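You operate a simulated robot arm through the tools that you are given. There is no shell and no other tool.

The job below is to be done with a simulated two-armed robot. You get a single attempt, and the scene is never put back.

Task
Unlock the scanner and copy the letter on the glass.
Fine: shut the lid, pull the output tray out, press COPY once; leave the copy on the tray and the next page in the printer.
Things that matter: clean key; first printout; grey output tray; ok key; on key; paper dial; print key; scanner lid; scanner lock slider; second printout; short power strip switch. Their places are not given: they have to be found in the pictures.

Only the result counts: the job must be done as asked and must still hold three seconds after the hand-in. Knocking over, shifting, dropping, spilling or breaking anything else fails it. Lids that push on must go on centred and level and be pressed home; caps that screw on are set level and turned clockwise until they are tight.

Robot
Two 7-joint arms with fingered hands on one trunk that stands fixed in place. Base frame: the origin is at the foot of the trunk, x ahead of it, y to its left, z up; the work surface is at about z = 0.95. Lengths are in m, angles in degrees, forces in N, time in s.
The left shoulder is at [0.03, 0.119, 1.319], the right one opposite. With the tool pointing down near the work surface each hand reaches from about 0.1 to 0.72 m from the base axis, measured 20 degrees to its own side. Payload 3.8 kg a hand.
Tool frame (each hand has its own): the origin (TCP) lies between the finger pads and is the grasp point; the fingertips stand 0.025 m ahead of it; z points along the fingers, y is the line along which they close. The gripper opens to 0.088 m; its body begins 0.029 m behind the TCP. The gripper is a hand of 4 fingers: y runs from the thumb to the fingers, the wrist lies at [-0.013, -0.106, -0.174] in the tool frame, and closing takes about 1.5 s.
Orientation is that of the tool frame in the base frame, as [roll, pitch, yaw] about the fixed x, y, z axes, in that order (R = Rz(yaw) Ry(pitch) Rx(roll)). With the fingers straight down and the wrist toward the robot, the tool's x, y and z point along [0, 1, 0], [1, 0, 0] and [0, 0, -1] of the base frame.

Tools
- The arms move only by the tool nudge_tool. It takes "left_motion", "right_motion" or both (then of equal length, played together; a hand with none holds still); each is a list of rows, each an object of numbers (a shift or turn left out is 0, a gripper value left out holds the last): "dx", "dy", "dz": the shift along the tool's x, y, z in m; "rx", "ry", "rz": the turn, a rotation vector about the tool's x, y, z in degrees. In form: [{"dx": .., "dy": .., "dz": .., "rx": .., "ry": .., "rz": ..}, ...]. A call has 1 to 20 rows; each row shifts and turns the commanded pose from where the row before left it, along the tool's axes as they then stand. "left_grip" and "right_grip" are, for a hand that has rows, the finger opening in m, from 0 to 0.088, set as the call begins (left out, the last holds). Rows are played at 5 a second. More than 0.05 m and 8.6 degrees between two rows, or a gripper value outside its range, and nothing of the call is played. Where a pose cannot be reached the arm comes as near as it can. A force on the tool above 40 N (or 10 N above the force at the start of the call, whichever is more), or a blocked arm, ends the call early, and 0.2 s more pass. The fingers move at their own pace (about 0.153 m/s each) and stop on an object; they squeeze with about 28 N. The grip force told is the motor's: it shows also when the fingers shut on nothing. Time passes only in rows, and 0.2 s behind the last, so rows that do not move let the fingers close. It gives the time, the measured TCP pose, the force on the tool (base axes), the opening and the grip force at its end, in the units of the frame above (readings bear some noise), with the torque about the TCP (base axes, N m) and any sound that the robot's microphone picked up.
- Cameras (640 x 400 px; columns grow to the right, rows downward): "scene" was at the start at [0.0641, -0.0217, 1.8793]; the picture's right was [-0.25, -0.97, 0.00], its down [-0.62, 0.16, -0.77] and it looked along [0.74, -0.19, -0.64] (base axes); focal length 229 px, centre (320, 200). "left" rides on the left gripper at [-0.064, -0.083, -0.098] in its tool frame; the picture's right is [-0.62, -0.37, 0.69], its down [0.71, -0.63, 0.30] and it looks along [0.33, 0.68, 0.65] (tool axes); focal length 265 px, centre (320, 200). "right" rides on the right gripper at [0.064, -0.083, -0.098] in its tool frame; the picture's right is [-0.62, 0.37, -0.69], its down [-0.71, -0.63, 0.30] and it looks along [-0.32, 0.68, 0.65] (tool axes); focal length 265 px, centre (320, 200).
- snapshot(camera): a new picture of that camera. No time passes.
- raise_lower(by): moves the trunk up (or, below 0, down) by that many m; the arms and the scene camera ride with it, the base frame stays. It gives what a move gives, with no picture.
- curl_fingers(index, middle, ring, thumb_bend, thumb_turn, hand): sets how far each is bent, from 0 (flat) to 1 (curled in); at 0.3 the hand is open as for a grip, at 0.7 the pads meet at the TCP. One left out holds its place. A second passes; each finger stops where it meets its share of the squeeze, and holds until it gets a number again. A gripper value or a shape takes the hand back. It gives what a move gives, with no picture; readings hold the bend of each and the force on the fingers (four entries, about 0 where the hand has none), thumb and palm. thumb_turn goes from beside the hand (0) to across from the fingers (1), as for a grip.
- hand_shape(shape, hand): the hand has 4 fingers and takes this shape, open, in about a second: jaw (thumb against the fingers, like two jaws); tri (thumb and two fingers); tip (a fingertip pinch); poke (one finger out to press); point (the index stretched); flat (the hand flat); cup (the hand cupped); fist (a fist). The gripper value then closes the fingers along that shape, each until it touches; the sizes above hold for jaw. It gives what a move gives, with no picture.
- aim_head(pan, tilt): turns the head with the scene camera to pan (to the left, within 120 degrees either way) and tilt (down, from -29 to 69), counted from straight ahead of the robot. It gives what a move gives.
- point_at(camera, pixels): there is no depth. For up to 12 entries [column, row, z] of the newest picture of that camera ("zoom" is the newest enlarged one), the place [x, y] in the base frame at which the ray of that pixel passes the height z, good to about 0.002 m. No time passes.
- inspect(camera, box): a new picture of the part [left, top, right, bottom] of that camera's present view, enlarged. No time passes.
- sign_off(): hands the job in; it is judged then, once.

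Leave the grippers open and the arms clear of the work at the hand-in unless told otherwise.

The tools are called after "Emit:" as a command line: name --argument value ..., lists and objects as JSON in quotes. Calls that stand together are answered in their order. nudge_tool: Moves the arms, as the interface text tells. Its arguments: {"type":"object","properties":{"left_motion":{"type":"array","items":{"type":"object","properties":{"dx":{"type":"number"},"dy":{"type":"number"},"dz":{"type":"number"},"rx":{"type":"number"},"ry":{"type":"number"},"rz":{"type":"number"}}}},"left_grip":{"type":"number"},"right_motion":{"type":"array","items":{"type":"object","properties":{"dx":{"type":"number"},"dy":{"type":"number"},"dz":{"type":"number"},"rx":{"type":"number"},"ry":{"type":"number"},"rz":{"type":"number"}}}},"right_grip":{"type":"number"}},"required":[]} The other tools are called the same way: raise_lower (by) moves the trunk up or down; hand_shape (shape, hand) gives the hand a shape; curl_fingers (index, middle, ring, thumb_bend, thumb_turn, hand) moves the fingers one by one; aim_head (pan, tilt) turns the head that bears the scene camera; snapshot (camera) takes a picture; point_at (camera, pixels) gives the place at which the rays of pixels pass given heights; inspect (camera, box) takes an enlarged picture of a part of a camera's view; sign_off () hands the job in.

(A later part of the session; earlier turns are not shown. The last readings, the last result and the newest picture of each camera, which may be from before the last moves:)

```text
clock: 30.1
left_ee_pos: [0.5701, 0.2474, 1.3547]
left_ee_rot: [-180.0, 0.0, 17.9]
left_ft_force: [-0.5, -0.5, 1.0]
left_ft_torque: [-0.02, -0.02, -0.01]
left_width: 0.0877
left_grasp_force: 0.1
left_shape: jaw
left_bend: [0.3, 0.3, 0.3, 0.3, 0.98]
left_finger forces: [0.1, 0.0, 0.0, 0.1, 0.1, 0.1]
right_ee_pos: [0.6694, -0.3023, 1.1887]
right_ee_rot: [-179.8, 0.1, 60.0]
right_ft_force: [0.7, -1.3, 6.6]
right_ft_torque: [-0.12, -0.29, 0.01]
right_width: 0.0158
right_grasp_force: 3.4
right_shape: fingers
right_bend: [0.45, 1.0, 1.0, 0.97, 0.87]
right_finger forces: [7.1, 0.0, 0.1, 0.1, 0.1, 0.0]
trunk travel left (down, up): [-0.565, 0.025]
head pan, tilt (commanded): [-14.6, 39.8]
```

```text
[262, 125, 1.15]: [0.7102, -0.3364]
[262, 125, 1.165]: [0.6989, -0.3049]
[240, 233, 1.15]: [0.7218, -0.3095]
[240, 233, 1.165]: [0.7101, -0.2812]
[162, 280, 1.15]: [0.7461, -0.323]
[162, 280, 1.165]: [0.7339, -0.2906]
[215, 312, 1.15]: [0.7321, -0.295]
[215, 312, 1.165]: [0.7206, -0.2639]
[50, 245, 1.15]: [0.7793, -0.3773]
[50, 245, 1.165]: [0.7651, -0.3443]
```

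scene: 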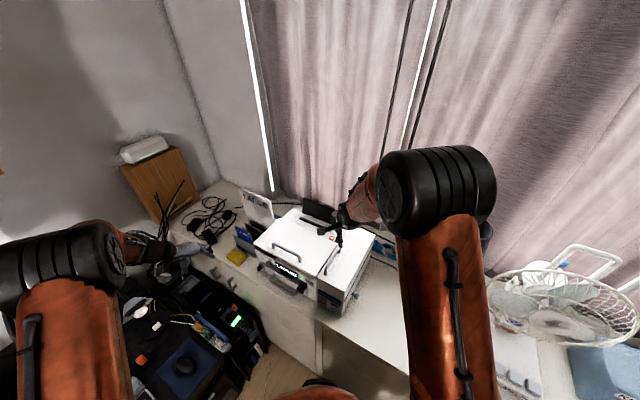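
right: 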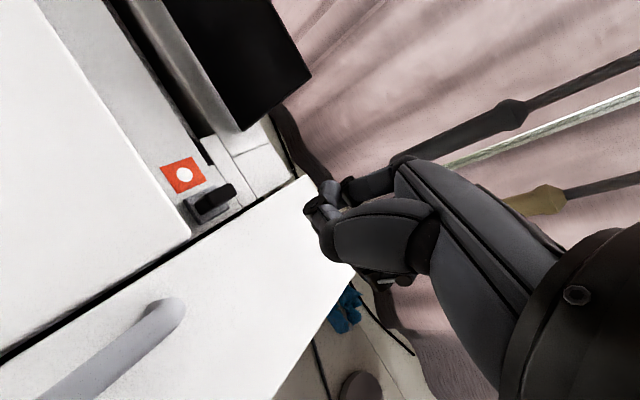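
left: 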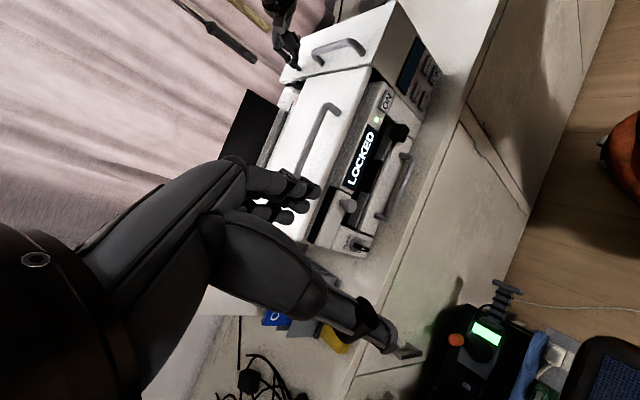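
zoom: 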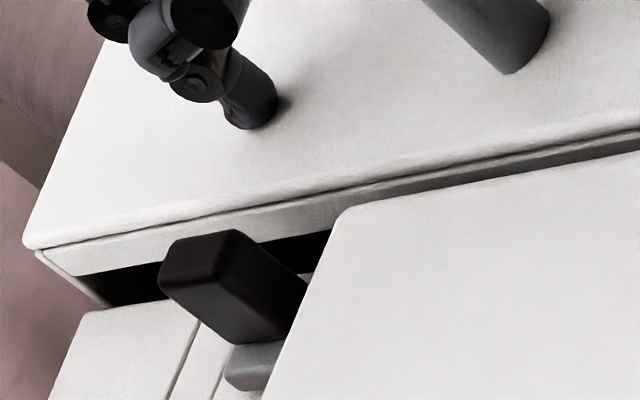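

Results: ridge top ≈1.170, block top ≈1.163, gap about 1 cm, ridge between e_l 0.312–0.322, label centre 0.344 → travel about 0.03. I lift 3 mm, shift slightly to the ridge's middle and push along the machine's left.

Emit:
nudge_tool --right_motion '[{"dz": -0.003}, {"dx": 0.002, "dy": -0.0077}, {"dx": 0.0096, "dy": 0.0027}, {"dx": 0.0096, "dy": 0.0027}, {"dx": 0.0068, "dy": 0.0019}, {}]'

Emit:
inspect --camera "left" --box '[285, 60, 325, 95]'

Emit:
inspect --camera "right" --box '[200, 130, 350, 250]'

```text
clock: 31.4
left_ee_pos: [0.5721, 0.2453, 1.3545]
left_ee_rot: [-180.0, 0.0, 18.1]
left_ft_force: [1.0, 0.3, 0.1]
left_ft_torque: [-0.01, 0.01, 0.01]
left_width: 0.0877
left_grasp_force: 0.0
left_shape: jaw
left_bend: [0.3, 0.3, 0.3, 0.3, 0.98]
left_finger forces: [0.0, 0.1, 0.0, 0.1, 0.0, 0.0]
right_ee_pos: [0.6835, -0.2802, 1.1936]
right_ee_rot: [-180.0, 0.1, 60.0]
right_ft_force: [-0.7, 0.0, 0.2]
right_ft_torque: [-0.02, -0.01, 0.01]
right_width: 0.0154
right_grasp_force: 0.0
right_shape: fingers
right_bend: [0.48, 1.0, 1.0, 0.97, 0.87]
right_finger forces: [0.0, 0.0, 0.0, 0.1, 0.1, 0.1]
trunk travel left (down, up): [-0.565, 0.025]
head pan, tilt (commanded): [-14.6, 39.8]
```

```text
11.43 times, centred on (305, 78) of left
```

zoom: 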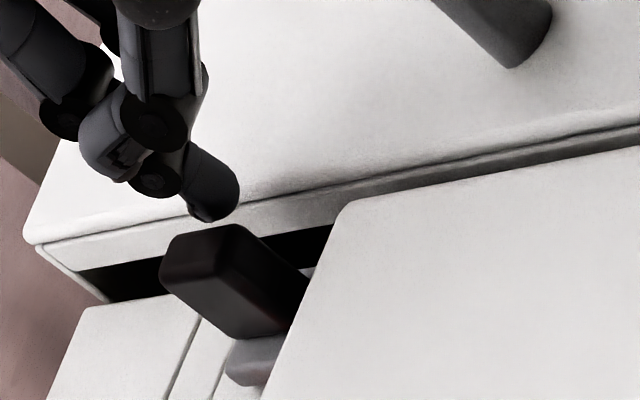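

```text
3.33 times, centred on (275, 190) of right
```

zoom: 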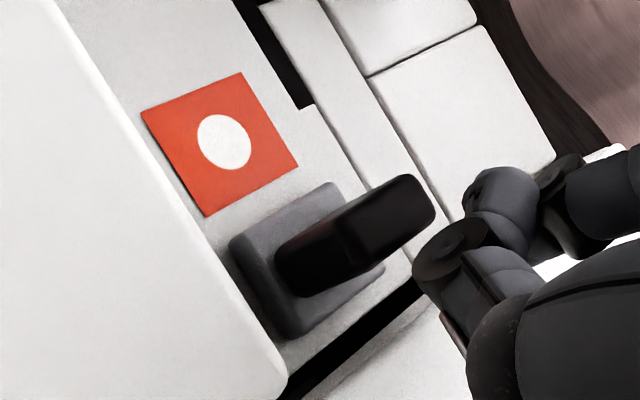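

The tip is right beside the ridge but a few mm high. I lower 4 mm and push left.

Emit:
nudge_tool --right_motion '[{"dz": 0.004}, {"dx": 0.006, "dy": 0.0017, "dz": 0.001}, {"dx": 0.006, "dy": 0.0017, "dz": 0.001}, {"dx": 0.006, "dy": 0.0017}, {}]'

Emit:
inspect --camera "left" --box '[285, 60, 325, 95]'

Emit:
inspect --camera "right" --box '[200, 130, 350, 250]'

```text
clock: 32.6
left_ee_pos: [0.5721, 0.246, 1.3554]
left_ee_rot: [179.9, 0.0, 18.0]
left_ft_force: [-0.4, -0.6, -0.3]
left_ft_torque: [0.01, -0.02, 0.01]
left_width: 0.0878
left_grasp_force: 0.1
left_shape: jaw
left_bend: [0.3, 0.3, 0.3, 0.3, 0.98]
left_finger forces: [0.1, 0.1, 0.1, 0.1, 0.0, 0.0]
right_ee_pos: [0.6965, -0.2661, 1.1855]
right_ee_rot: [180.0, 0.0, 60.0]
right_ft_force: [0.2, 0.4, 0.7]
right_ft_torque: [0.03, 0.01, 0.0]
right_width: 0.0153
right_grasp_force: 0.1
right_shape: fingers
right_bend: [0.48, 1.0, 1.0, 0.97, 0.87]
right_finger forces: [0.0, 0.1, 0.0, 0.0, 0.0, 0.0]
trunk travel left (down, up): [-0.565, 0.025]
head pan, tilt (commanded): [-14.6, 39.8]
```

```text
11.43 times, centred on (305, 78) of left
```

zoom: 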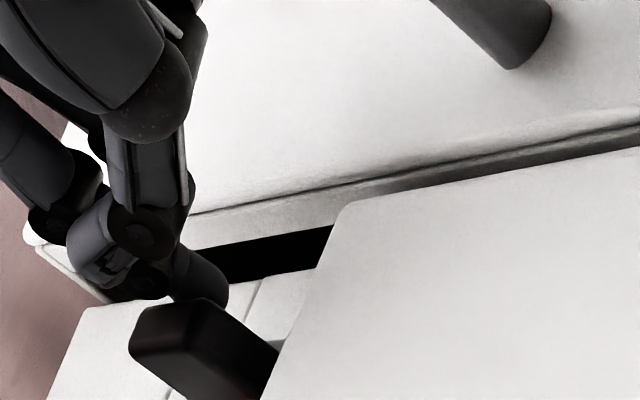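

```text
3.33 times, centred on (275, 190) of right
```

zoom: 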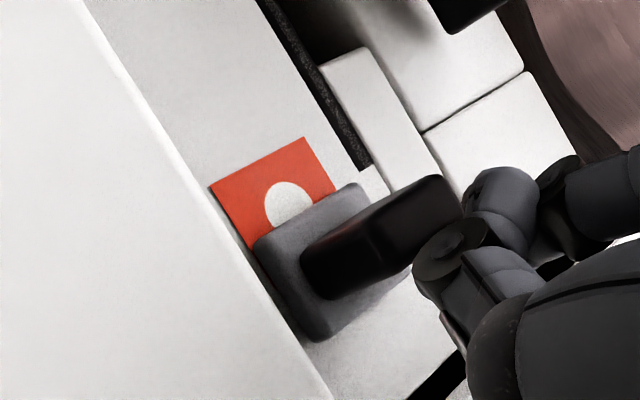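

The slider moves left and covers the red label. I continue pushing until it stops.

Emit:
nudge_tool --right_motion '[{"dx": 0.006, "dy": 0.0017}, {"dx": 0.006, "dy": 0.0017}, {"dx": 0.004, "dy": 0.0011}, {}]'

Emit:
inspect --camera "right" --box '[200, 130, 350, 250]'

Emit:
snapshot --camera "left"

```text
clock: 33.6
left_ee_pos: [0.5714, 0.2449, 1.3542]
left_ee_rot: [-180.0, 0.0, 18.0]
left_ft_force: [-0.6, 0.0, 0.6]
left_ft_torque: [-0.03, -0.02, -0.01]
left_width: 0.0873
left_grasp_force: 0.0
left_shape: jaw
left_bend: [0.3, 0.3, 0.3, 0.3, 0.98]
left_finger forces: [0.2, 0.0, 0.1, 0.1, 0.0, 0.0]
right_ee_pos: [0.7076, -0.2542, 1.1871]
right_ee_rot: [180.0, 0.0, 60.0]
right_ft_force: [-2.0, -1.7, 0.3]
right_ft_torque: [-0.02, 0.04, -0.08]
right_width: 0.0154
right_grasp_force: 1.5
right_shape: fingers
right_bend: [0.49, 1.0, 1.0, 0.97, 0.87]
right_finger forces: [2.5, 0.0, 0.0, 0.1, 0.0, 0.1]
trunk travel left (down, up): [-0.565, 0.025]
head pan, tilt (commanded): [-14.6, 39.8]
```

```text
3.33 times, centred on (275, 190) of right
```

zoom: 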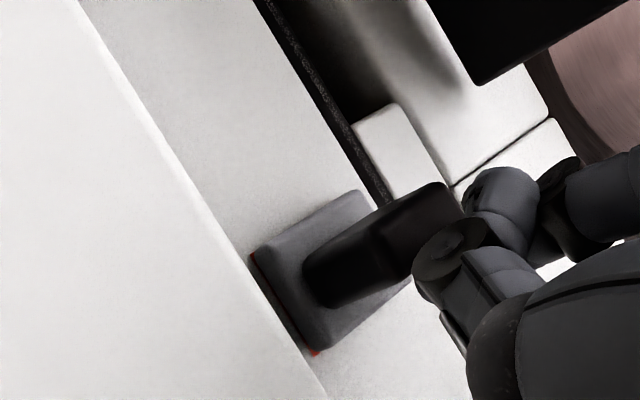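

```text
taken
```

left: 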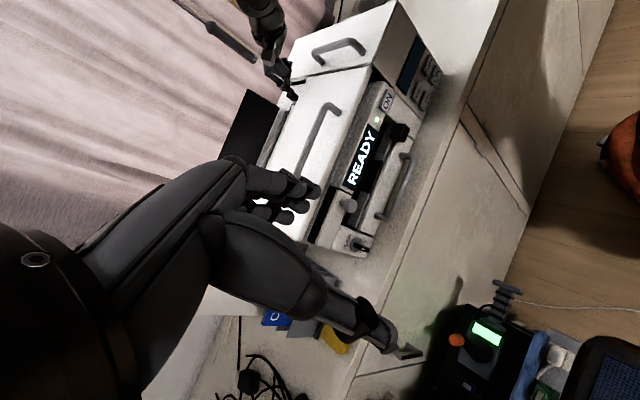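

The display now reads READY: scanner unlocked. I back the right finger off to the right, lift it, and park the right hand high and to the right.

Emit:
nudge_tool --right_motion '[{"dx": -0.01, "dy": -0.0028}, {"dx": -0.005, "dy": -0.0014, "dz": -0.02}, {"dz": -0.04}, {"dz": -0.045}, {"dz": -0.045}, {"dz": -0.045}, {"dz": -0.045, "dy": -0.03}, {"dz": -0.02, "dy": -0.045}, {"dy": -0.045, "dx": -0.02}, {"dy": -0.04, "dx": -0.03}, {"dx": -0.04}, {"dx": -0.04}, {"dx": -0.03}, {}]'

Emit:
snapshot --camera "scene"

Emit:
inspect --camera "scene" --box '[230, 200, 390, 320]'

```text
refused: row 7 steps farther than a row can; nothing moved
```

```text
taken
```

scene: 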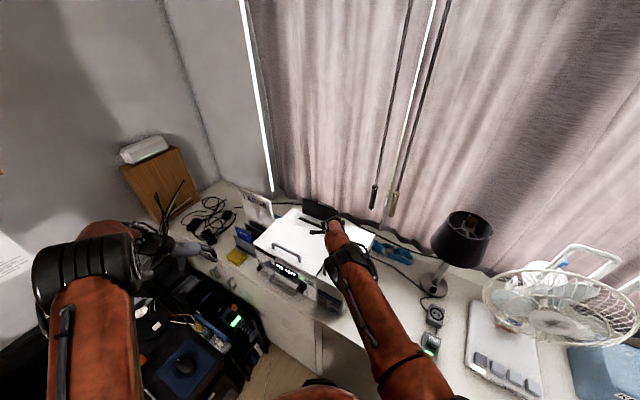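

```text
3.33 times, centred on (310, 260) of scene
```

zoom: 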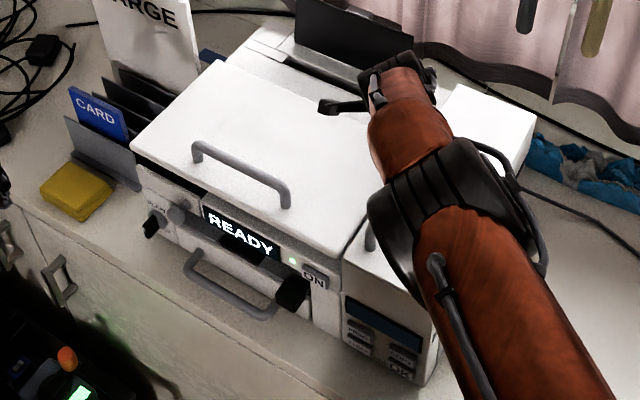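

That call was refused (a step over 0.05 m). Redoing with smaller combined steps.

Emit:
nudge_tool --right_motion '[{"dx": -0.01, "dy": -0.0028}, {"dx": -0.005, "dy": -0.0014, "dz": -0.02}, {"dz": -0.04}, {"dz": -0.045}, {"dz": -0.045}, {"dz": -0.045}, {"dz": -0.035, "dy": -0.03}, {"dz": -0.02, "dy": -0.04}, {"dy": -0.04, "dx": -0.02}, {"dy": -0.035, "dx": -0.03}, {"dx": -0.04}, {"dx": -0.04}, {"dx": -0.03}, {}]'

Emit:
snapshot --camera "scene"

Emit:
inspect --camera "scene" --box '[230, 200, 390, 320]'

Emit:
inspect --camera "left" --box '[300, 60, 460, 260]'

```text
clock: 36.6
left_ee_pos: [0.5721, 0.2468, 1.3548]
left_ee_rot: [180.0, -0.1, 17.9]
left_ft_force: [-0.3, 0.2, -0.2]
left_ft_torque: [-0.02, -0.06, -0.01]
left_width: 0.0877
left_grasp_force: 0.0
left_shape: jaw
left_bend: [0.3, 0.3, 0.3, 0.3, 0.98]
left_finger forces: [0.0, 0.0, 0.1, 0.0, 0.0, 0.1]
right_ee_pos: [0.4949, -0.3311, 1.4356]
right_ee_rot: [180.0, -0.1, 60.1]
right_ft_force: [0.5, 0.2, 0.4]
right_ft_torque: [0.02, -0.01, 0.01]
right_width: 0.0153
right_grasp_force: 0.0
right_shape: fingers
right_bend: [0.49, 1.0, 1.0, 0.97, 0.87]
right_finger forces: [0.0, 0.0, 0.1, 0.0, 0.0, 0.1]
trunk travel left (down, up): [-0.565, 0.025]
head pan, tilt (commanded): [-14.6, 39.8]
```

```text
taken
```

scene: 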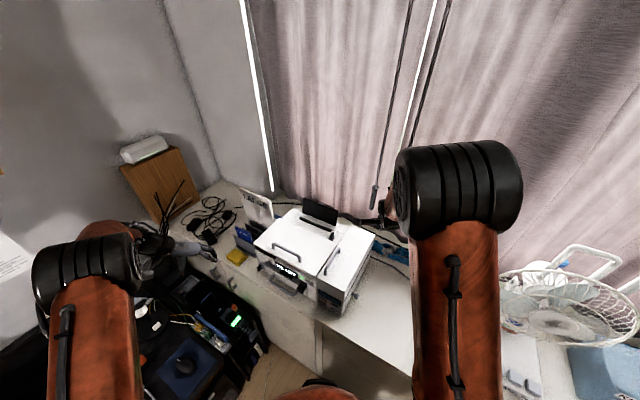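

```text
3.33 times, centred on (310, 260) of scene
```

zoom: 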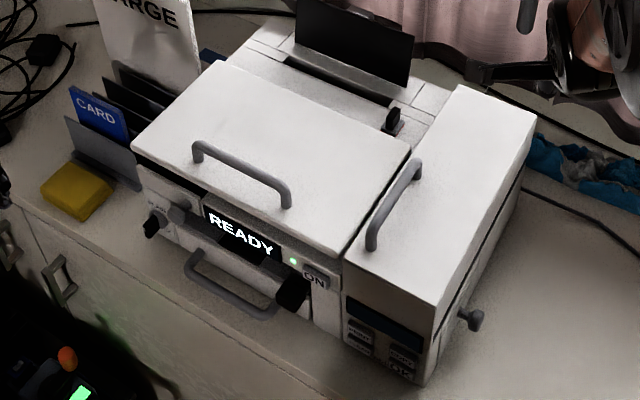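

```text
2.00 times, centred on (380, 160) of left
```

zoom: 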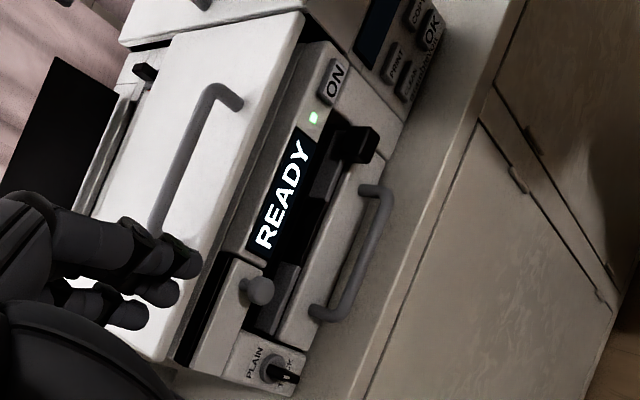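

Lid shut, slider at the left, display READY. Now the tray handle: triangulate the bar's middle and ends (scene and left zoom).

Emit:
point_at --camera "zoom" --pixels '[[368, 258, 0.98], [368, 258, 1.03], [347, 316, 0.98], [347, 316, 1.03], [388, 202, 0.98], [388, 202, 1.03], [365, 145, 1.0], [365, 145, 1.05]]'

Emit:
point_at --camera "scene" --pixels '[[282.4, 288.2, 0.98], [282.4, 288.2, 1.03], [270.4, 281, 0.98], [270.4, 281, 1.03], [293.5, 295.5, 0.98], [293.5, 295.5, 1.03]]'

```text
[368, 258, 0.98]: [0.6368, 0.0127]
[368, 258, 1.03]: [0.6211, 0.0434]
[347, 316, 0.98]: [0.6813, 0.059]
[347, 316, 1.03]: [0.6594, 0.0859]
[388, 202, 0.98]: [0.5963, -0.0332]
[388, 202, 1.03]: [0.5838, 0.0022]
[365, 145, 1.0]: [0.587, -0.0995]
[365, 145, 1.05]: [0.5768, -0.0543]
```

```text
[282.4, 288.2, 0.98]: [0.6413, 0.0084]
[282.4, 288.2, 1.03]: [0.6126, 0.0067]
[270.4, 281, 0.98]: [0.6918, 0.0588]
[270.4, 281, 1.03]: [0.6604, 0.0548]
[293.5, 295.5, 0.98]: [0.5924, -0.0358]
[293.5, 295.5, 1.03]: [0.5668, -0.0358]
```

Handle bar: from about (0.596,-0.036) to (0.686,0.059) at z≈0.976, about 3 cm ahead of the front face. I'll hook it with the left index finger. First I shape the left hand (index out, others curled, thumb beside the hand) and look.

Emit:
curl_fingers --hand "left" --index 0.5 --middle 1.0 --ring 1.0 --thumb_bend 0.3 --thumb_turn 0.0

Emit:
snapshot --camera "left"

Emit:
inspect --camera "scene" --box '[120, 210, 230, 300]'

```text
clock: 37.6
left_ee_pos: [0.5715, 0.2458, 1.3534]
left_ee_rot: [-180.0, -0.1, 18.0]
left_ft_force: [-0.5, -0.6, 0.2]
left_ft_torque: [0.02, -0.01, 0.01]
left_width: 0.1093
left_grasp_force: 0.0
left_shape: fingers
left_bend: [0.5, 1.0, 1.0, 0.3, 0.0]
left_finger forces: [0.0, 0.0, 0.0, 0.1, 0.0, 0.0]
right_ee_pos: [0.4937, -0.3308, 1.4353]
right_ee_rot: [-179.9, 0.1, 60.0]
right_ft_force: [-0.7, 0.0, -0.7]
right_ft_torque: [0.01, -0.02, 0.01]
right_width: 0.0153
right_grasp_force: 0.1
right_shape: fingers
right_bend: [0.49, 1.0, 1.0, 0.97, 0.87]
right_finger forces: [0.0, 0.0, 0.1, 0.1, 0.1, 0.1]
trunk travel left (down, up): [-0.565, 0.025]
head pan, tilt (commanded): [-14.6, 39.8]
```

```text
taken
```

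left: 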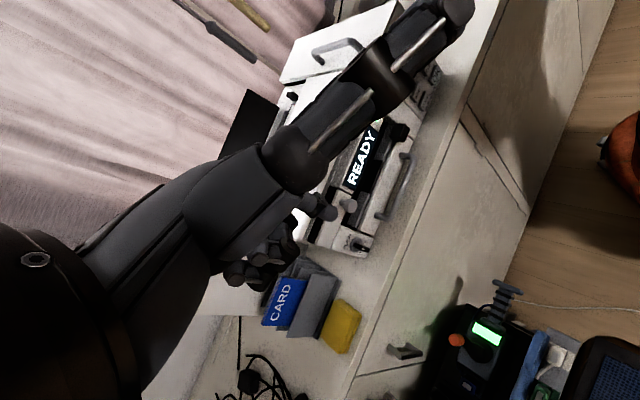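

```text
4.44 times, centred on (175, 255) of scene
```

zoom: 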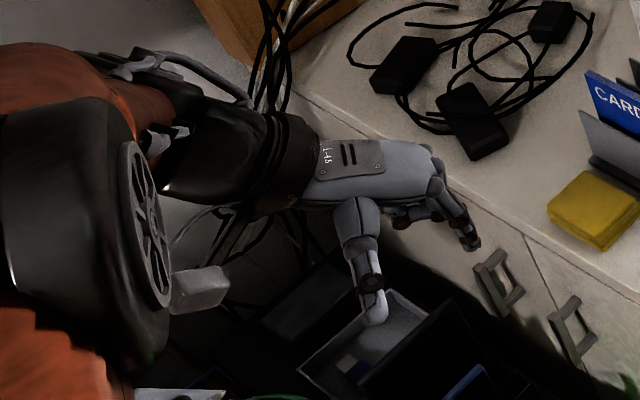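

The thumb beside the hand would get in the way; I turn it back across and stretch it, so the index tip stays visible.

Emit:
curl_fingers --hand "left" --thumb_bend 0.1 --thumb_turn 1.0

Emit:
snapshot --camera "left"

Emit:
inspect --camera "left" --box '[200, 130, 440, 370]'

```text
clock: 38.6
left_ee_pos: [0.5727, 0.2469, 1.3542]
left_ee_rot: [179.9, 0.0, 17.9]
left_ft_force: [0.1, 0.4, -0.7]
left_ft_torque: [-0.01, -0.01, 0.02]
left_width: 0.0765
left_grasp_force: 0.0
left_shape: fingers
left_bend: [0.5, 1.0, 1.0, 0.1, 0.96]
left_finger forces: [0.1, 0.0, 0.0, 0.0, 0.1, 0.0]
right_ee_pos: [0.4933, -0.3308, 1.4362]
right_ee_rot: [180.0, 0.0, 60.1]
right_ft_force: [0.3, 0.2, -0.2]
right_ft_torque: [0.01, 0.02, 0.0]
right_width: 0.0154
right_grasp_force: 0.1
right_shape: fingers
right_bend: [0.49, 1.0, 1.0, 0.97, 0.87]
right_finger forces: [0.0, 0.0, 0.1, 0.1, 0.0, 0.1]
trunk travel left (down, up): [-0.565, 0.025]
head pan, tilt (commanded): [-14.6, 39.8]
```

```text
taken
```

left: 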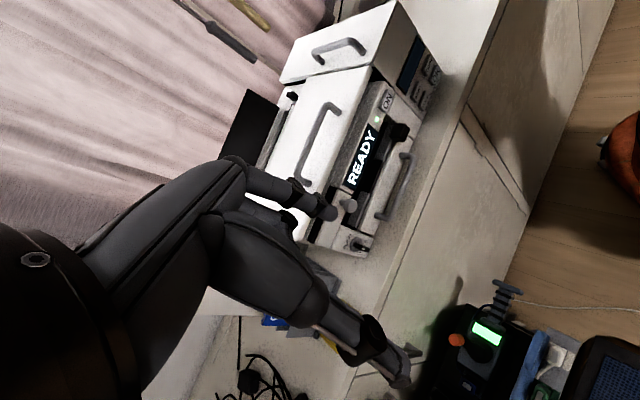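

```text
1.67 times, centred on (320, 250) of left
```

zoom: 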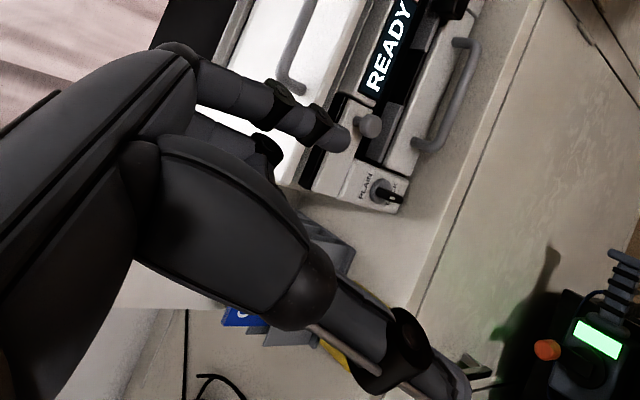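

Index tip in the left image (335,216) matches the model tip = TCP+[-0.0085,0.028,0.025]. Now I lower the trunk by 0.12 m for better reach and turn the left hand to yaw≈110°.

Emit:
raise_lower --by -0.12

Emit:
nudge_tool --left_motion '[{"rz": -8.4}, {"rz": -8.4}, {"rz": -8.4}, {"rz": -8.4}, {"rz": -8.4}, {"rz": -8.4}, {"rz": -8.4}, {"rz": -8.4}, {"rz": -8.4}, {"rz": -8.4}, {"rz": -8.0}, {"rx": -3.1, "ry": -6.8}, {"rx": -3.1, "ry": -6.8}, {}]'

Emit:
snapshot --camera "scene"

Emit:
snapshot --camera "left"

```text
clock: 40.1
left_ee_pos: [0.5716, 0.2453, 1.2343]
left_ee_rot: [-180.0, 0.0, 17.9]
left_ft_force: [-0.5, 0.6, -0.3]
left_ft_torque: [0.02, -0.02, 0.03]
left_width: 0.0767
left_grasp_force: 0.2
left_shape: fingers
left_bend: [0.5, 1.0, 1.0, 0.1, 0.96]
left_finger forces: [0.1, 0.0, 0.0, 0.1, 0.0, 0.0]
right_ee_pos: [0.4934, -0.3307, 1.3163]
right_ee_rot: [179.9, 0.0, 60.0]
right_ft_force: [-0.2, 0.1, 0.1]
right_ft_torque: [0.01, 0.0, 0.0]
right_width: 0.0154
right_grasp_force: 0.0
right_shape: fingers
right_bend: [0.49, 1.0, 1.0, 0.97, 0.87]
right_finger forces: [0.0, 0.0, 0.0, 0.0, 0.1, 0.0]
trunk travel left (down, up): [-0.445, 0.145]
head pan, tilt (commanded): [-14.6, 39.8]
```

```text
clock: 43.1
left_ee_pos: [0.5723, 0.2454, 1.2352]
left_ee_rot: [173.6, 13.7, 109.3]
left_ft_force: [0.4, 0.0, -0.3]
left_ft_torque: [0.02, 0.04, 0.02]
left_width: 0.0769
left_grasp_force: 0.0
left_shape: fingers
left_bend: [0.5, 1.0, 1.0, 0.1, 0.96]
left_finger forces: [0.1, 0.0, 0.0, 0.0, 0.0, 0.0]
right_ee_pos: [0.4931, -0.3314, 1.3153]
right_ee_rot: [-180.0, 0.0, 60.0]
right_ft_force: [0.4, 1.0, -0.6]
right_ft_torque: [0.04, 0.02, -0.05]
right_width: 0.0151
right_grasp_force: 0.1
right_shape: fingers
right_bend: [0.49, 1.0, 1.0, 0.97, 0.87]
right_finger forces: [0.1, 0.0, 0.1, 0.0, 0.0, 0.0]
trunk travel left (down, up): [-0.445, 0.145]
head pan, tilt (commanded): [-14.6, 39.8]
```

```text
taken
```

scene: 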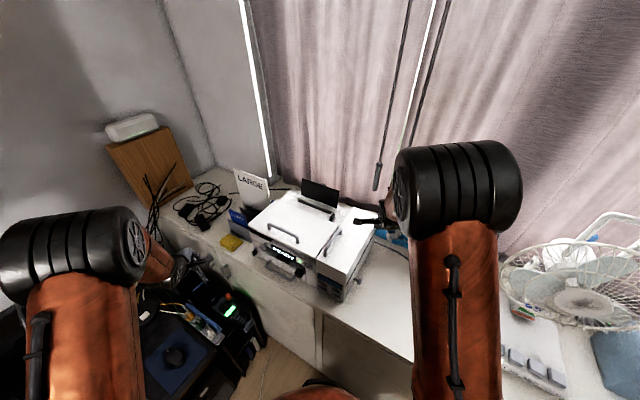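

```text
taken
```

left: 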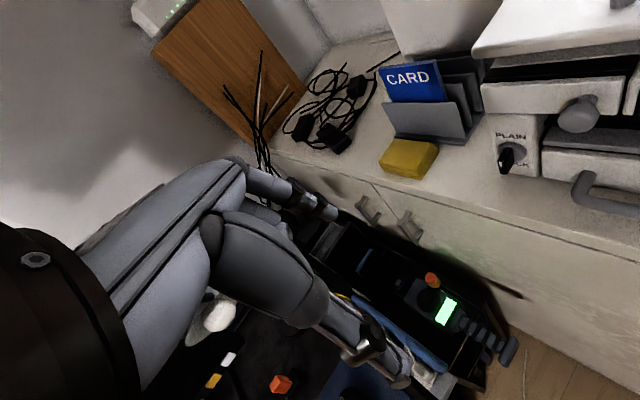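

The tilt is as intended. The left view now shows the front's left part: I zoom to look at the handle gap.

Emit:
inspect --camera "left" --box '[480, 40, 640, 240]'

```text
2.00 times, centred on (560, 140) of left
```

zoom: 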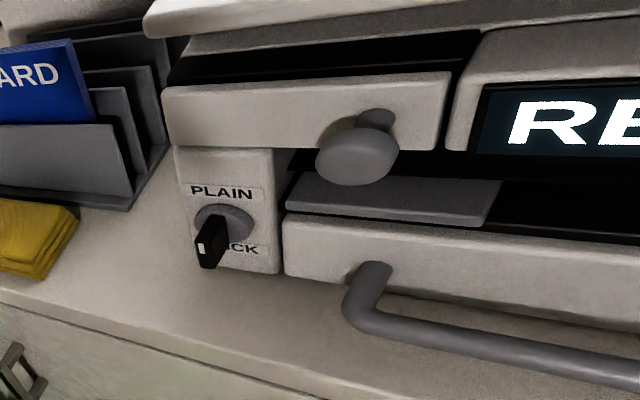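

Now I notice: the U-handle belongs to a white drawer; above it, in the recess under the display, lies a grey plate (left slab visible at (390,195) in the zoom) and the black tab at the right is its likely pull tab — the "grey output tray". I need a closer look at that. I turn the left hand to a neutral pose pointing at the front from outside and move it before the tab.

Emit:
nudge_tool --left_motion '[{"rx": -1.25, "ry": -5.73, "rz": -3.97}, {"rx": -1.25, "ry": -5.73, "rz": -3.97}, {"rx": -1.25, "ry": -5.73, "rz": -3.97}, {"rx": -1.25, "ry": -5.73, "rz": -3.97}, {"rx": -1.25, "ry": -5.73, "rz": -3.97}, {"rx": -1.25, "ry": -5.73, "rz": -3.97}, {"dx": 0.0027, "dy": -0.0306, "dz": 0.029}, {"dx": 0.0027, "dy": -0.0306, "dz": 0.029}, {"dx": 0.0027, "dy": -0.0306, "dz": 0.029}, {"dx": 0.0027, "dy": -0.0306, "dz": 0.015}, {"dx": 0.0027, "dy": -0.0306, "dz": 0.015}, {"dx": 0.0027, "dy": -0.0306, "dz": 0.015}, {}]'

Emit:
hand_shape --hand "left" --shape "jaw"

Emit:
snapshot --camera "left"

Emit:
snapshot --camera "scene"

```text
clock: 46.0
left_ee_pos: [0.5032, 0.0524, 1.1374]
left_ee_rot: [-179.8, 49.9, 134.8]
left_ft_force: [0.5, -0.3, 0.1]
left_ft_torque: [-0.05, -0.02, 0.03]
left_width: 0.0765
left_grasp_force: 0.1
left_shape: fingers
left_bend: [0.5, 1.0, 1.0, 0.1, 0.96]
left_finger forces: [0.0, 0.1, 0.0, 0.0, 0.0, 0.0]
right_ee_pos: [0.4935, -0.3301, 1.3163]
right_ee_rot: [-180.0, 0.0, 60.0]
right_ft_force: [-0.5, 0.2, 0.5]
right_ft_torque: [0.01, -0.01, 0.01]
right_width: 0.015
right_grasp_force: 0.0
right_shape: fingers
right_bend: [0.49, 1.0, 1.0, 0.97, 0.87]
right_finger forces: [0.0, 0.0, 0.0, 0.0, 0.0, 0.0]
trunk travel left (down, up): [-0.445, 0.145]
head pan, tilt (commanded): [-14.6, 39.8]
```

```text
clock: 46.9
left_ee_pos: [0.5041, 0.0516, 1.1368]
left_ee_rot: [-179.8, 50.0, 134.8]
left_ft_force: [-0.5, -0.4, 0.8]
left_ft_torque: [-0.03, 0.0, -0.03]
left_width: 0.0878
left_grasp_force: 0.0
left_shape: jaw
left_bend: [0.3, 0.3, 0.3, 0.3, 0.97]
left_finger forces: [0.0, 0.1, 0.0, 0.1, 0.0, 0.1]
right_ee_pos: [0.4935, -0.3306, 1.3154]
right_ee_rot: [-180.0, 0.0, 60.0]
right_ft_force: [0.3, -0.1, 0.3]
right_ft_torque: [-0.01, 0.01, 0.03]
right_width: 0.015
right_grasp_force: 0.0
right_shape: fingers
right_bend: [0.49, 1.0, 1.0, 0.97, 0.87]
right_finger forces: [0.1, 0.0, 0.0, 0.1, 0.0, 0.0]
trunk travel left (down, up): [-0.445, 0.145]
head pan, tilt (commanded): [-14.6, 39.8]
```

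```text
taken
```

left: 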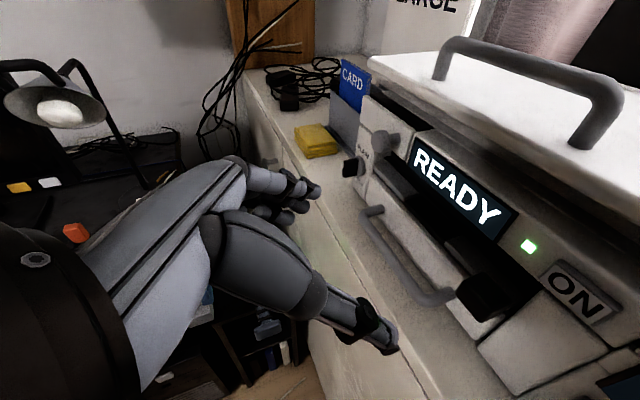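

```text
taken
```

scene: 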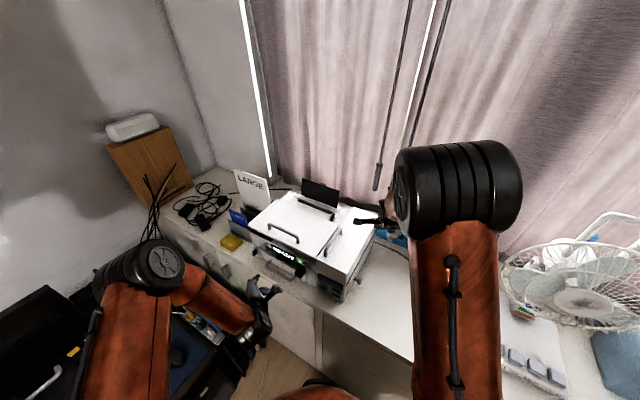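

Excellent view of the front. Zooming in on the recess, the grey slab and the black tab at (485,298).

Emit:
inspect --camera "left" --box '[360, 130, 640, 380]'

Emit:
inspect --camera "left" --box '[420, 220, 540, 350]'

```text
1.60 times, centred on (500, 255) of left
```

zoom: 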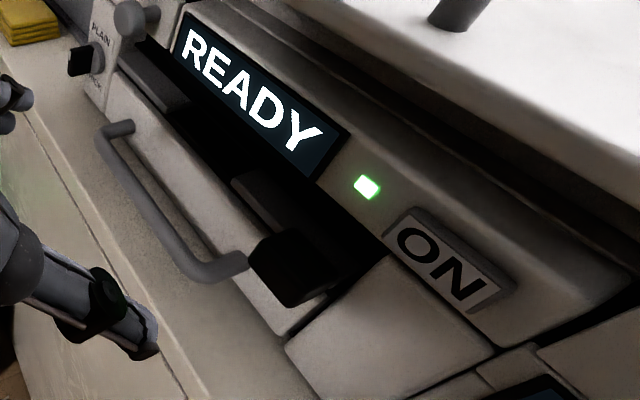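

```text
3.08 times, centred on (480, 285) of left
```

zoom: 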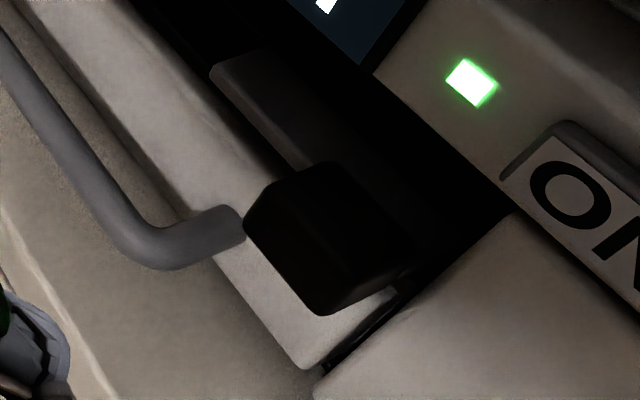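

The black tab is fixed to the grey tray's front at its right end. I triangulate it with the scene view.

Emit:
point_at --camera "zoom" --pixels '[[325, 240, 1.0], [325, 240, 1.03], [325, 240, 1.06], [282, 255, 1.0], [282, 255, 1.03], [320, 315, 1.0], [320, 315, 1.03], [248, 210, 1.0], [248, 210, 1.03], [390, 285, 1.0], [390, 285, 1.03]]'

Emit:
inspect --camera "scene" --box '[250, 235, 350, 305]'

```text
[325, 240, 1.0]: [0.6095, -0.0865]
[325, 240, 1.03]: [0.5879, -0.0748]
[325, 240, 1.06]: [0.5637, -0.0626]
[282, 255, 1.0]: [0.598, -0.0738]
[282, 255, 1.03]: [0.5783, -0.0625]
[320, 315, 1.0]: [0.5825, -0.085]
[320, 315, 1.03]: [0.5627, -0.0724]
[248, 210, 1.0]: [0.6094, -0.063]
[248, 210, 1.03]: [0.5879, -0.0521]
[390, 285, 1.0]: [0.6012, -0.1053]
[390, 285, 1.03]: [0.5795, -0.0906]
```

```text
5.71 times, centred on (300, 270) of scene
```

zoom: 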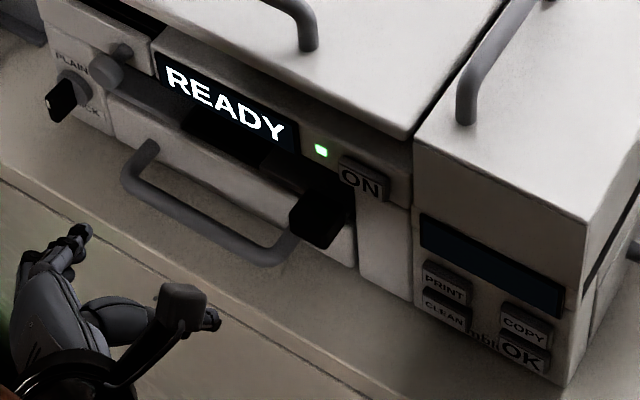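

Emit:
point_at --camera "zoom" --pixels '[[325, 248, 1.0], [325, 248, 1.03], [289, 228, 1.0], [289, 228, 1.03], [298, 189, 1.0], [298, 189, 1.03], [352, 213, 1.0], [352, 213, 1.03], [526, 326, 1.0], [526, 326, 1.03], [361, 182, 1.08], [361, 182, 1.11]]'

Emit:
point_at --camera "left" --pixels '[[480, 322.3, 1.0], [480, 322.3, 1.03], [455.7, 292, 1.0], [455.7, 292, 1.03], [457, 283, 1.0], [457, 283, 1.03], [577, 290, 1.08], [577, 290, 1.11], [483.5, 272.5, 1.0], [483.5, 272.5, 1.03]]'

```text
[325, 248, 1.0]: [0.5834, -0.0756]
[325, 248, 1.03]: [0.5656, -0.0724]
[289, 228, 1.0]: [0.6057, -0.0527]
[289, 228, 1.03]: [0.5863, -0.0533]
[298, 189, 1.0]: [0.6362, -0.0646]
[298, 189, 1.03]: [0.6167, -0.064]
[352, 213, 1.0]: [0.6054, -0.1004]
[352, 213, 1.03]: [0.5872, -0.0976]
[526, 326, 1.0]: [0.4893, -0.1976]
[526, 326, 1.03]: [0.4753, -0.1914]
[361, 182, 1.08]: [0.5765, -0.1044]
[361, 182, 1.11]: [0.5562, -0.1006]
```

```text
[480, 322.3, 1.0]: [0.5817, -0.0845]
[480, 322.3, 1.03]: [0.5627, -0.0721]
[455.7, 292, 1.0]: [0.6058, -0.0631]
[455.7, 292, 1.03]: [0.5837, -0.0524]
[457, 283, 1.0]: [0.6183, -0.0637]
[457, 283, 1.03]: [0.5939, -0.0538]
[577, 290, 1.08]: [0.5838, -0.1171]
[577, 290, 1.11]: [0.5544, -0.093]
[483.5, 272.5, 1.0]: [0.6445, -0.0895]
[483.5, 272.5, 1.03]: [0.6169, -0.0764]
```

Tab: front-bottom edge from (0.5645,-0.0724) to (0.587,-0.053) at z≈1.028, top ≈1.045, ~3 cm wide. I go to a pre-grasp pose in line with the tab with the opening at 0.06.

Emit:
nudge_tool --left_motion '[{"dx": -0.008, "dy": -0.0145, "dz": 0.03}, {"dx": -0.0077, "dy": -0.0145, "dz": 0.03}, {"dz": 0.01}, {}, {}]' --left_grip 0.062

Emit:
snapshot --camera "left"

Emit:
inspect --camera "scene" --box '[240, 235, 340, 305]'

```text
clock: 48.0
left_ee_pos: [0.5273, -0.0145, 1.104]
left_ee_rot: [-179.9, 49.7, 134.6]
left_ft_force: [0.3, 0.1, 0.9]
left_ft_torque: [0.02, 0.01, -0.02]
left_width: 0.0624
left_grasp_force: 0.0
left_shape: jaw
left_bend: [0.27, 0.37, 0.34, 0.57, 0.99]
left_finger forces: [0.0, 0.0, 0.0, 0.1, 0.0, 0.0]
right_ee_pos: [0.4936, -0.3313, 1.3161]
right_ee_rot: [-180.0, 0.1, 60.0]
right_ft_force: [0.4, -0.2, -0.2]
right_ft_torque: [-0.02, 0.02, 0.01]
right_width: 0.015
right_grasp_force: 0.0
right_shape: fingers
right_bend: [0.49, 1.0, 1.0, 0.97, 0.87]
right_finger forces: [0.2, 0.0, 0.0, 0.0, 0.0, 0.0]
trunk travel left (down, up): [-0.445, 0.145]
head pan, tilt (commanded): [-14.6, 39.8]
```

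```text
taken
```

left: 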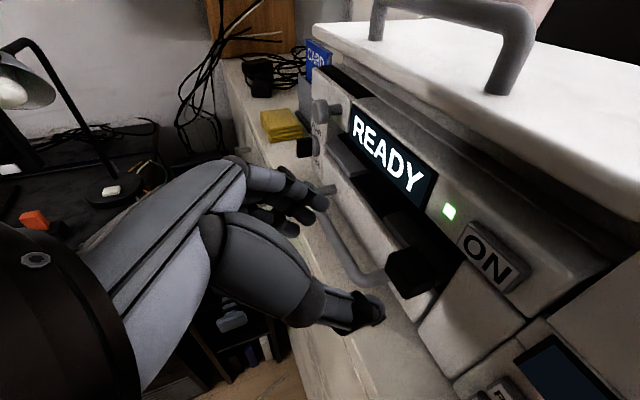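

```text
5.71 times, centred on (290, 270) of scene
```

zoom: 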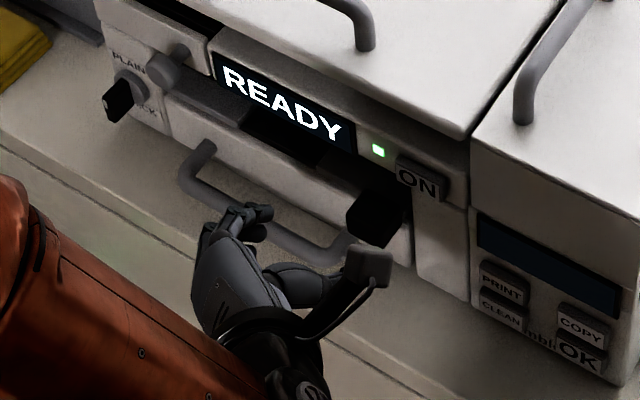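

Aligned: the tab projects at (408,268) as expected. I approach along the fingers' direction by 6 cm and check.

Emit:
nudge_tool --left_motion '[{"dz": 0.02}, {"dz": 0.02}, {"dz": 0.02}, {}]'

Emit:
snapshot --camera "left"

Emit:
inspect --camera "scene" --box '[250, 245, 330, 300]'

```text
clock: 49.0
left_ee_pos: [0.5612, -0.0462, 1.0658]
left_ee_rot: [-180.0, 49.9, 134.6]
left_ft_force: [0.0, 1.5, 0.1]
left_ft_torque: [0.02, -0.02, 0.02]
left_width: 0.0622
left_grasp_force: 0.1
left_shape: jaw
left_bend: [0.27, 0.37, 0.34, 0.57, 0.99]
left_finger forces: [0.0, 0.0, 0.1, 0.1, 0.0, 0.0]
right_ee_pos: [0.4938, -0.3293, 1.3164]
right_ee_rot: [-180.0, 0.0, 60.0]
right_ft_force: [0.6, 0.3, 0.5]
right_ft_torque: [-0.01, 0.02, -0.03]
right_width: 0.015
right_grasp_force: 0.1
right_shape: fingers
right_bend: [0.49, 1.0, 1.0, 0.97, 0.87]
right_finger forces: [0.0, 0.1, 0.0, 0.1, 0.0, 0.0]
trunk travel left (down, up): [-0.445, 0.145]
head pan, tilt (commanded): [-14.6, 39.8]
```

```text
taken
```

left: 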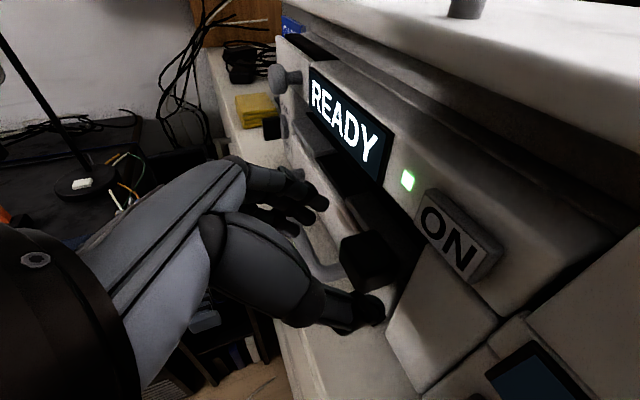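

```text
7.27 times, centred on (290, 272) of scene
```

zoom: 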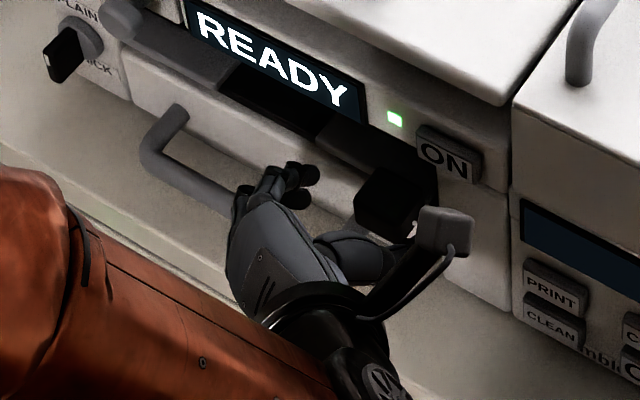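

Emit:
nudge_tool --left_motion '[{"dz": 0.01}, {"dz": 0.01}, {}]'

Emit:
inspect --camera "left" --box '[220, 130, 480, 350]'

Emit:
inspect --camera "scene" --box '[260, 250, 330, 300]'

```text
clock: 49.9
left_ee_pos: [0.5698, -0.0557, 1.0534]
left_ee_rot: [-180.0, 49.9, 134.6]
left_ft_force: [0.1, -0.4, 0.2]
left_ft_torque: [0.01, 0.0, -0.05]
left_width: 0.0622
left_grasp_force: 0.0
left_shape: jaw
left_bend: [0.27, 0.37, 0.34, 0.57, 0.99]
left_finger forces: [0.0, 0.0, 0.0, 0.0, 0.0, 0.0]
right_ee_pos: [0.4934, -0.3306, 1.3165]
right_ee_rot: [-180.0, -0.1, 60.0]
right_ft_force: [-0.7, 0.0, 0.2]
right_ft_torque: [0.03, 0.0, -0.03]
right_width: 0.0152
right_grasp_force: 0.1
right_shape: fingers
right_bend: [0.49, 1.0, 1.0, 0.97, 0.87]
right_finger forces: [0.0, 0.1, 0.0, 0.1, 0.1, 0.0]
trunk travel left (down, up): [-0.445, 0.145]
head pan, tilt (commanded): [-14.6, 39.8]
```

```text
1.82 times, centred on (350, 240) of left
```

zoom: 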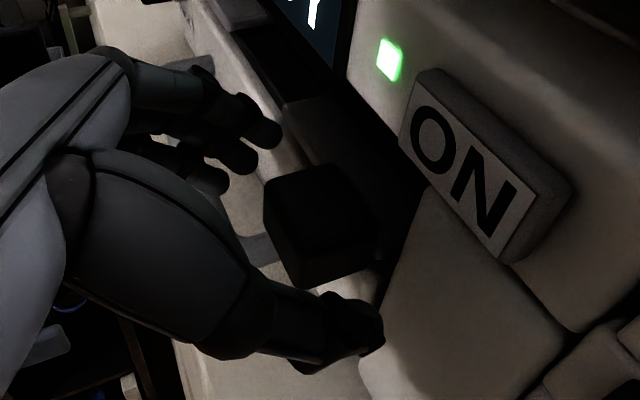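

```text
8.00 times, centred on (295, 275) of scene
```

zoom: 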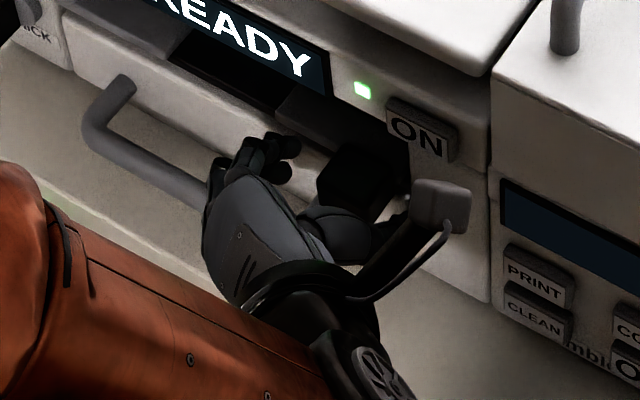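

The tab is between thumb and fingers. I close the grip on it.

Emit:
nudge_tool --left_motion '[{}, {}, {}, {}, {}, {}, {}, {}]' --left_grip 0.015

Emit:
inspect --camera "left" --box '[220, 130, 480, 350]'

```text
clock: 51.6
left_ee_pos: [0.5699, -0.0563, 1.0533]
left_ee_rot: [179.9, 49.8, 134.5]
left_ft_force: [-2.5, -2.4, -0.9]
left_ft_torque: [0.03, 0.05, 0.02]
left_width: 0.023
left_grasp_force: 28.3
left_shape: jaw
left_bend: [0.73, 0.55, 0.61, 0.73, 1.0]
left_finger forces: [15.3, 8.2, 0.0, 0.0, 26.9, 0.1]
right_ee_pos: [0.4925, -0.3315, 1.3157]
right_ee_rot: [-180.0, 0.1, 60.1]
right_ft_force: [-0.2, -1.0, 0.2]
right_ft_torque: [-0.01, 0.01, 0.02]
right_width: 0.0148
right_grasp_force: 0.1
right_shape: fingers
right_bend: [0.49, 1.0, 1.0, 0.97, 0.87]
right_finger forces: [0.1, 0.0, 0.1, 0.0, 0.0, 0.0]
trunk travel left (down, up): [-0.445, 0.145]
head pan, tilt (commanded): [-14.6, 39.8]
```

```text
1.82 times, centred on (350, 240) of left
```

zoom: 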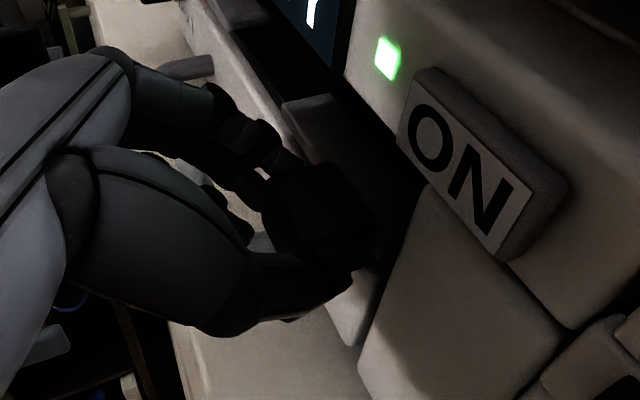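

A firm grip (28 N). I now pull straight outward, slowly, 4 cm first.

Emit:
nudge_tool --left_motion '[{"dx": 0.0064, "dz": -0.0077}, {"dx": 0.0064, "dz": -0.0077}, {"dx": 0.0064, "dz": -0.0077}, {"dx": 0.0064, "dz": -0.0077}, {}]'

Emit:
snapshot --camera "left"

Emit:
inspect --camera "scene" --box '[230, 220, 350, 310]'

```text
clock: 52.9
left_ee_pos: [0.5427, -0.0305, 1.0526]
left_ee_rot: [180.0, 49.8, 134.6]
left_ft_force: [-3.2, -3.7, -2.3]
left_ft_torque: [0.01, 0.07, -0.02]
left_width: 0.0229
left_grasp_force: 27.9
left_shape: jaw
left_bend: [0.73, 0.55, 0.61, 0.73, 1.0]
left_finger forces: [15.1, 7.9, 0.0, 0.0, 27.9, 0.1]
right_ee_pos: [0.4927, -0.3311, 1.3162]
right_ee_rot: [180.0, 0.0, 60.0]
right_ft_force: [-0.7, 0.5, 0.2]
right_ft_torque: [0.0, -0.01, 0.01]
right_width: 0.0154
right_grasp_force: 0.1
right_shape: fingers
right_bend: [0.49, 1.0, 1.0, 0.97, 0.87]
right_finger forces: [0.0, 0.1, 0.0, 0.1, 0.0, 0.1]
trunk travel left (down, up): [-0.445, 0.145]
head pan, tilt (commanded): [-14.6, 39.8]
```

```text
taken
```

left: 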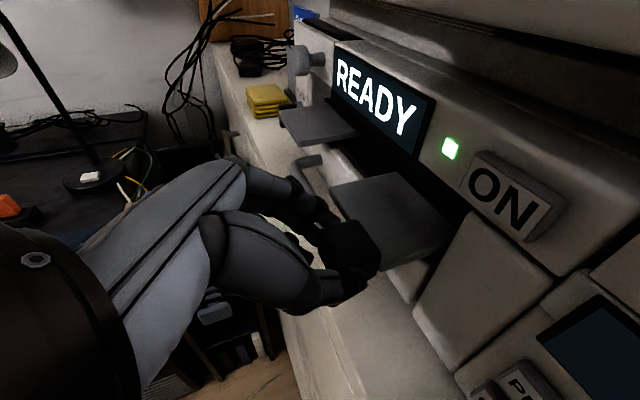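

```text
4.44 times, centred on (290, 265) of scene
```

zoom: 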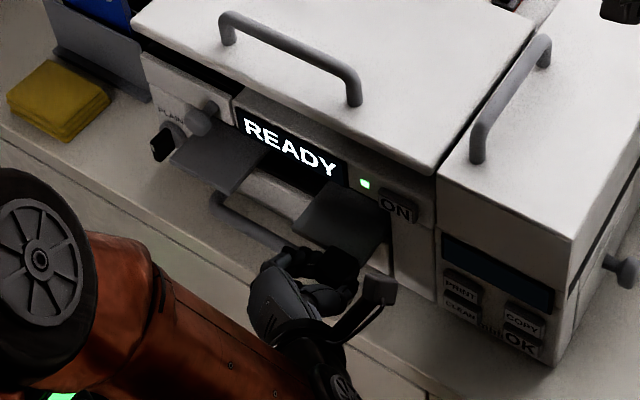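

The grey tray comes out with both wings. I keep pulling until it meets its stop, watching the force.

Emit:
nudge_tool --left_motion '[{"dx": 0.0064, "dz": -0.0077}, {"dx": 0.0064, "dz": -0.0077}, {"dx": 0.0064, "dz": -0.0077}, {"dx": 0.0064, "dz": -0.0077}, {"dx": 0.0032, "dz": -0.0038}, {}]'

Emit:
inspect --camera "scene" --box '[230, 220, 350, 310]'

```text
clock: 54.2
left_ee_pos: [0.5107, 0.0032, 1.0521]
left_ee_rot: [-180.0, 49.7, 134.5]
left_ft_force: [-4.4, -5.1, -4.7]
left_ft_torque: [0.02, 0.09, -0.03]
left_width: 0.0232
left_grasp_force: 28.0
left_shape: jaw
left_bend: [0.73, 0.55, 0.61, 0.73, 1.0]
left_finger forces: [14.7, 7.7, 0.1, 0.0, 28.5, 0.0]
right_ee_pos: [0.4931, -0.3312, 1.3155]
right_ee_rot: [179.9, 0.0, 60.0]
right_ft_force: [0.0, 0.2, 1.0]
right_ft_torque: [0.0, -0.03, -0.01]
right_width: 0.0152
right_grasp_force: 0.0
right_shape: fingers
right_bend: [0.49, 1.0, 1.0, 0.97, 0.87]
right_finger forces: [0.0, 0.1, 0.0, 0.1, 0.1, 0.0]
trunk travel left (down, up): [-0.445, 0.145]
head pan, tilt (commanded): [-14.6, 39.8]
```

```text
4.44 times, centred on (290, 265) of scene
```

zoom: 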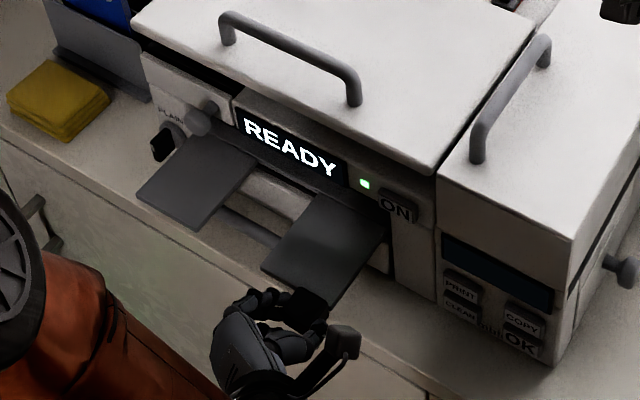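

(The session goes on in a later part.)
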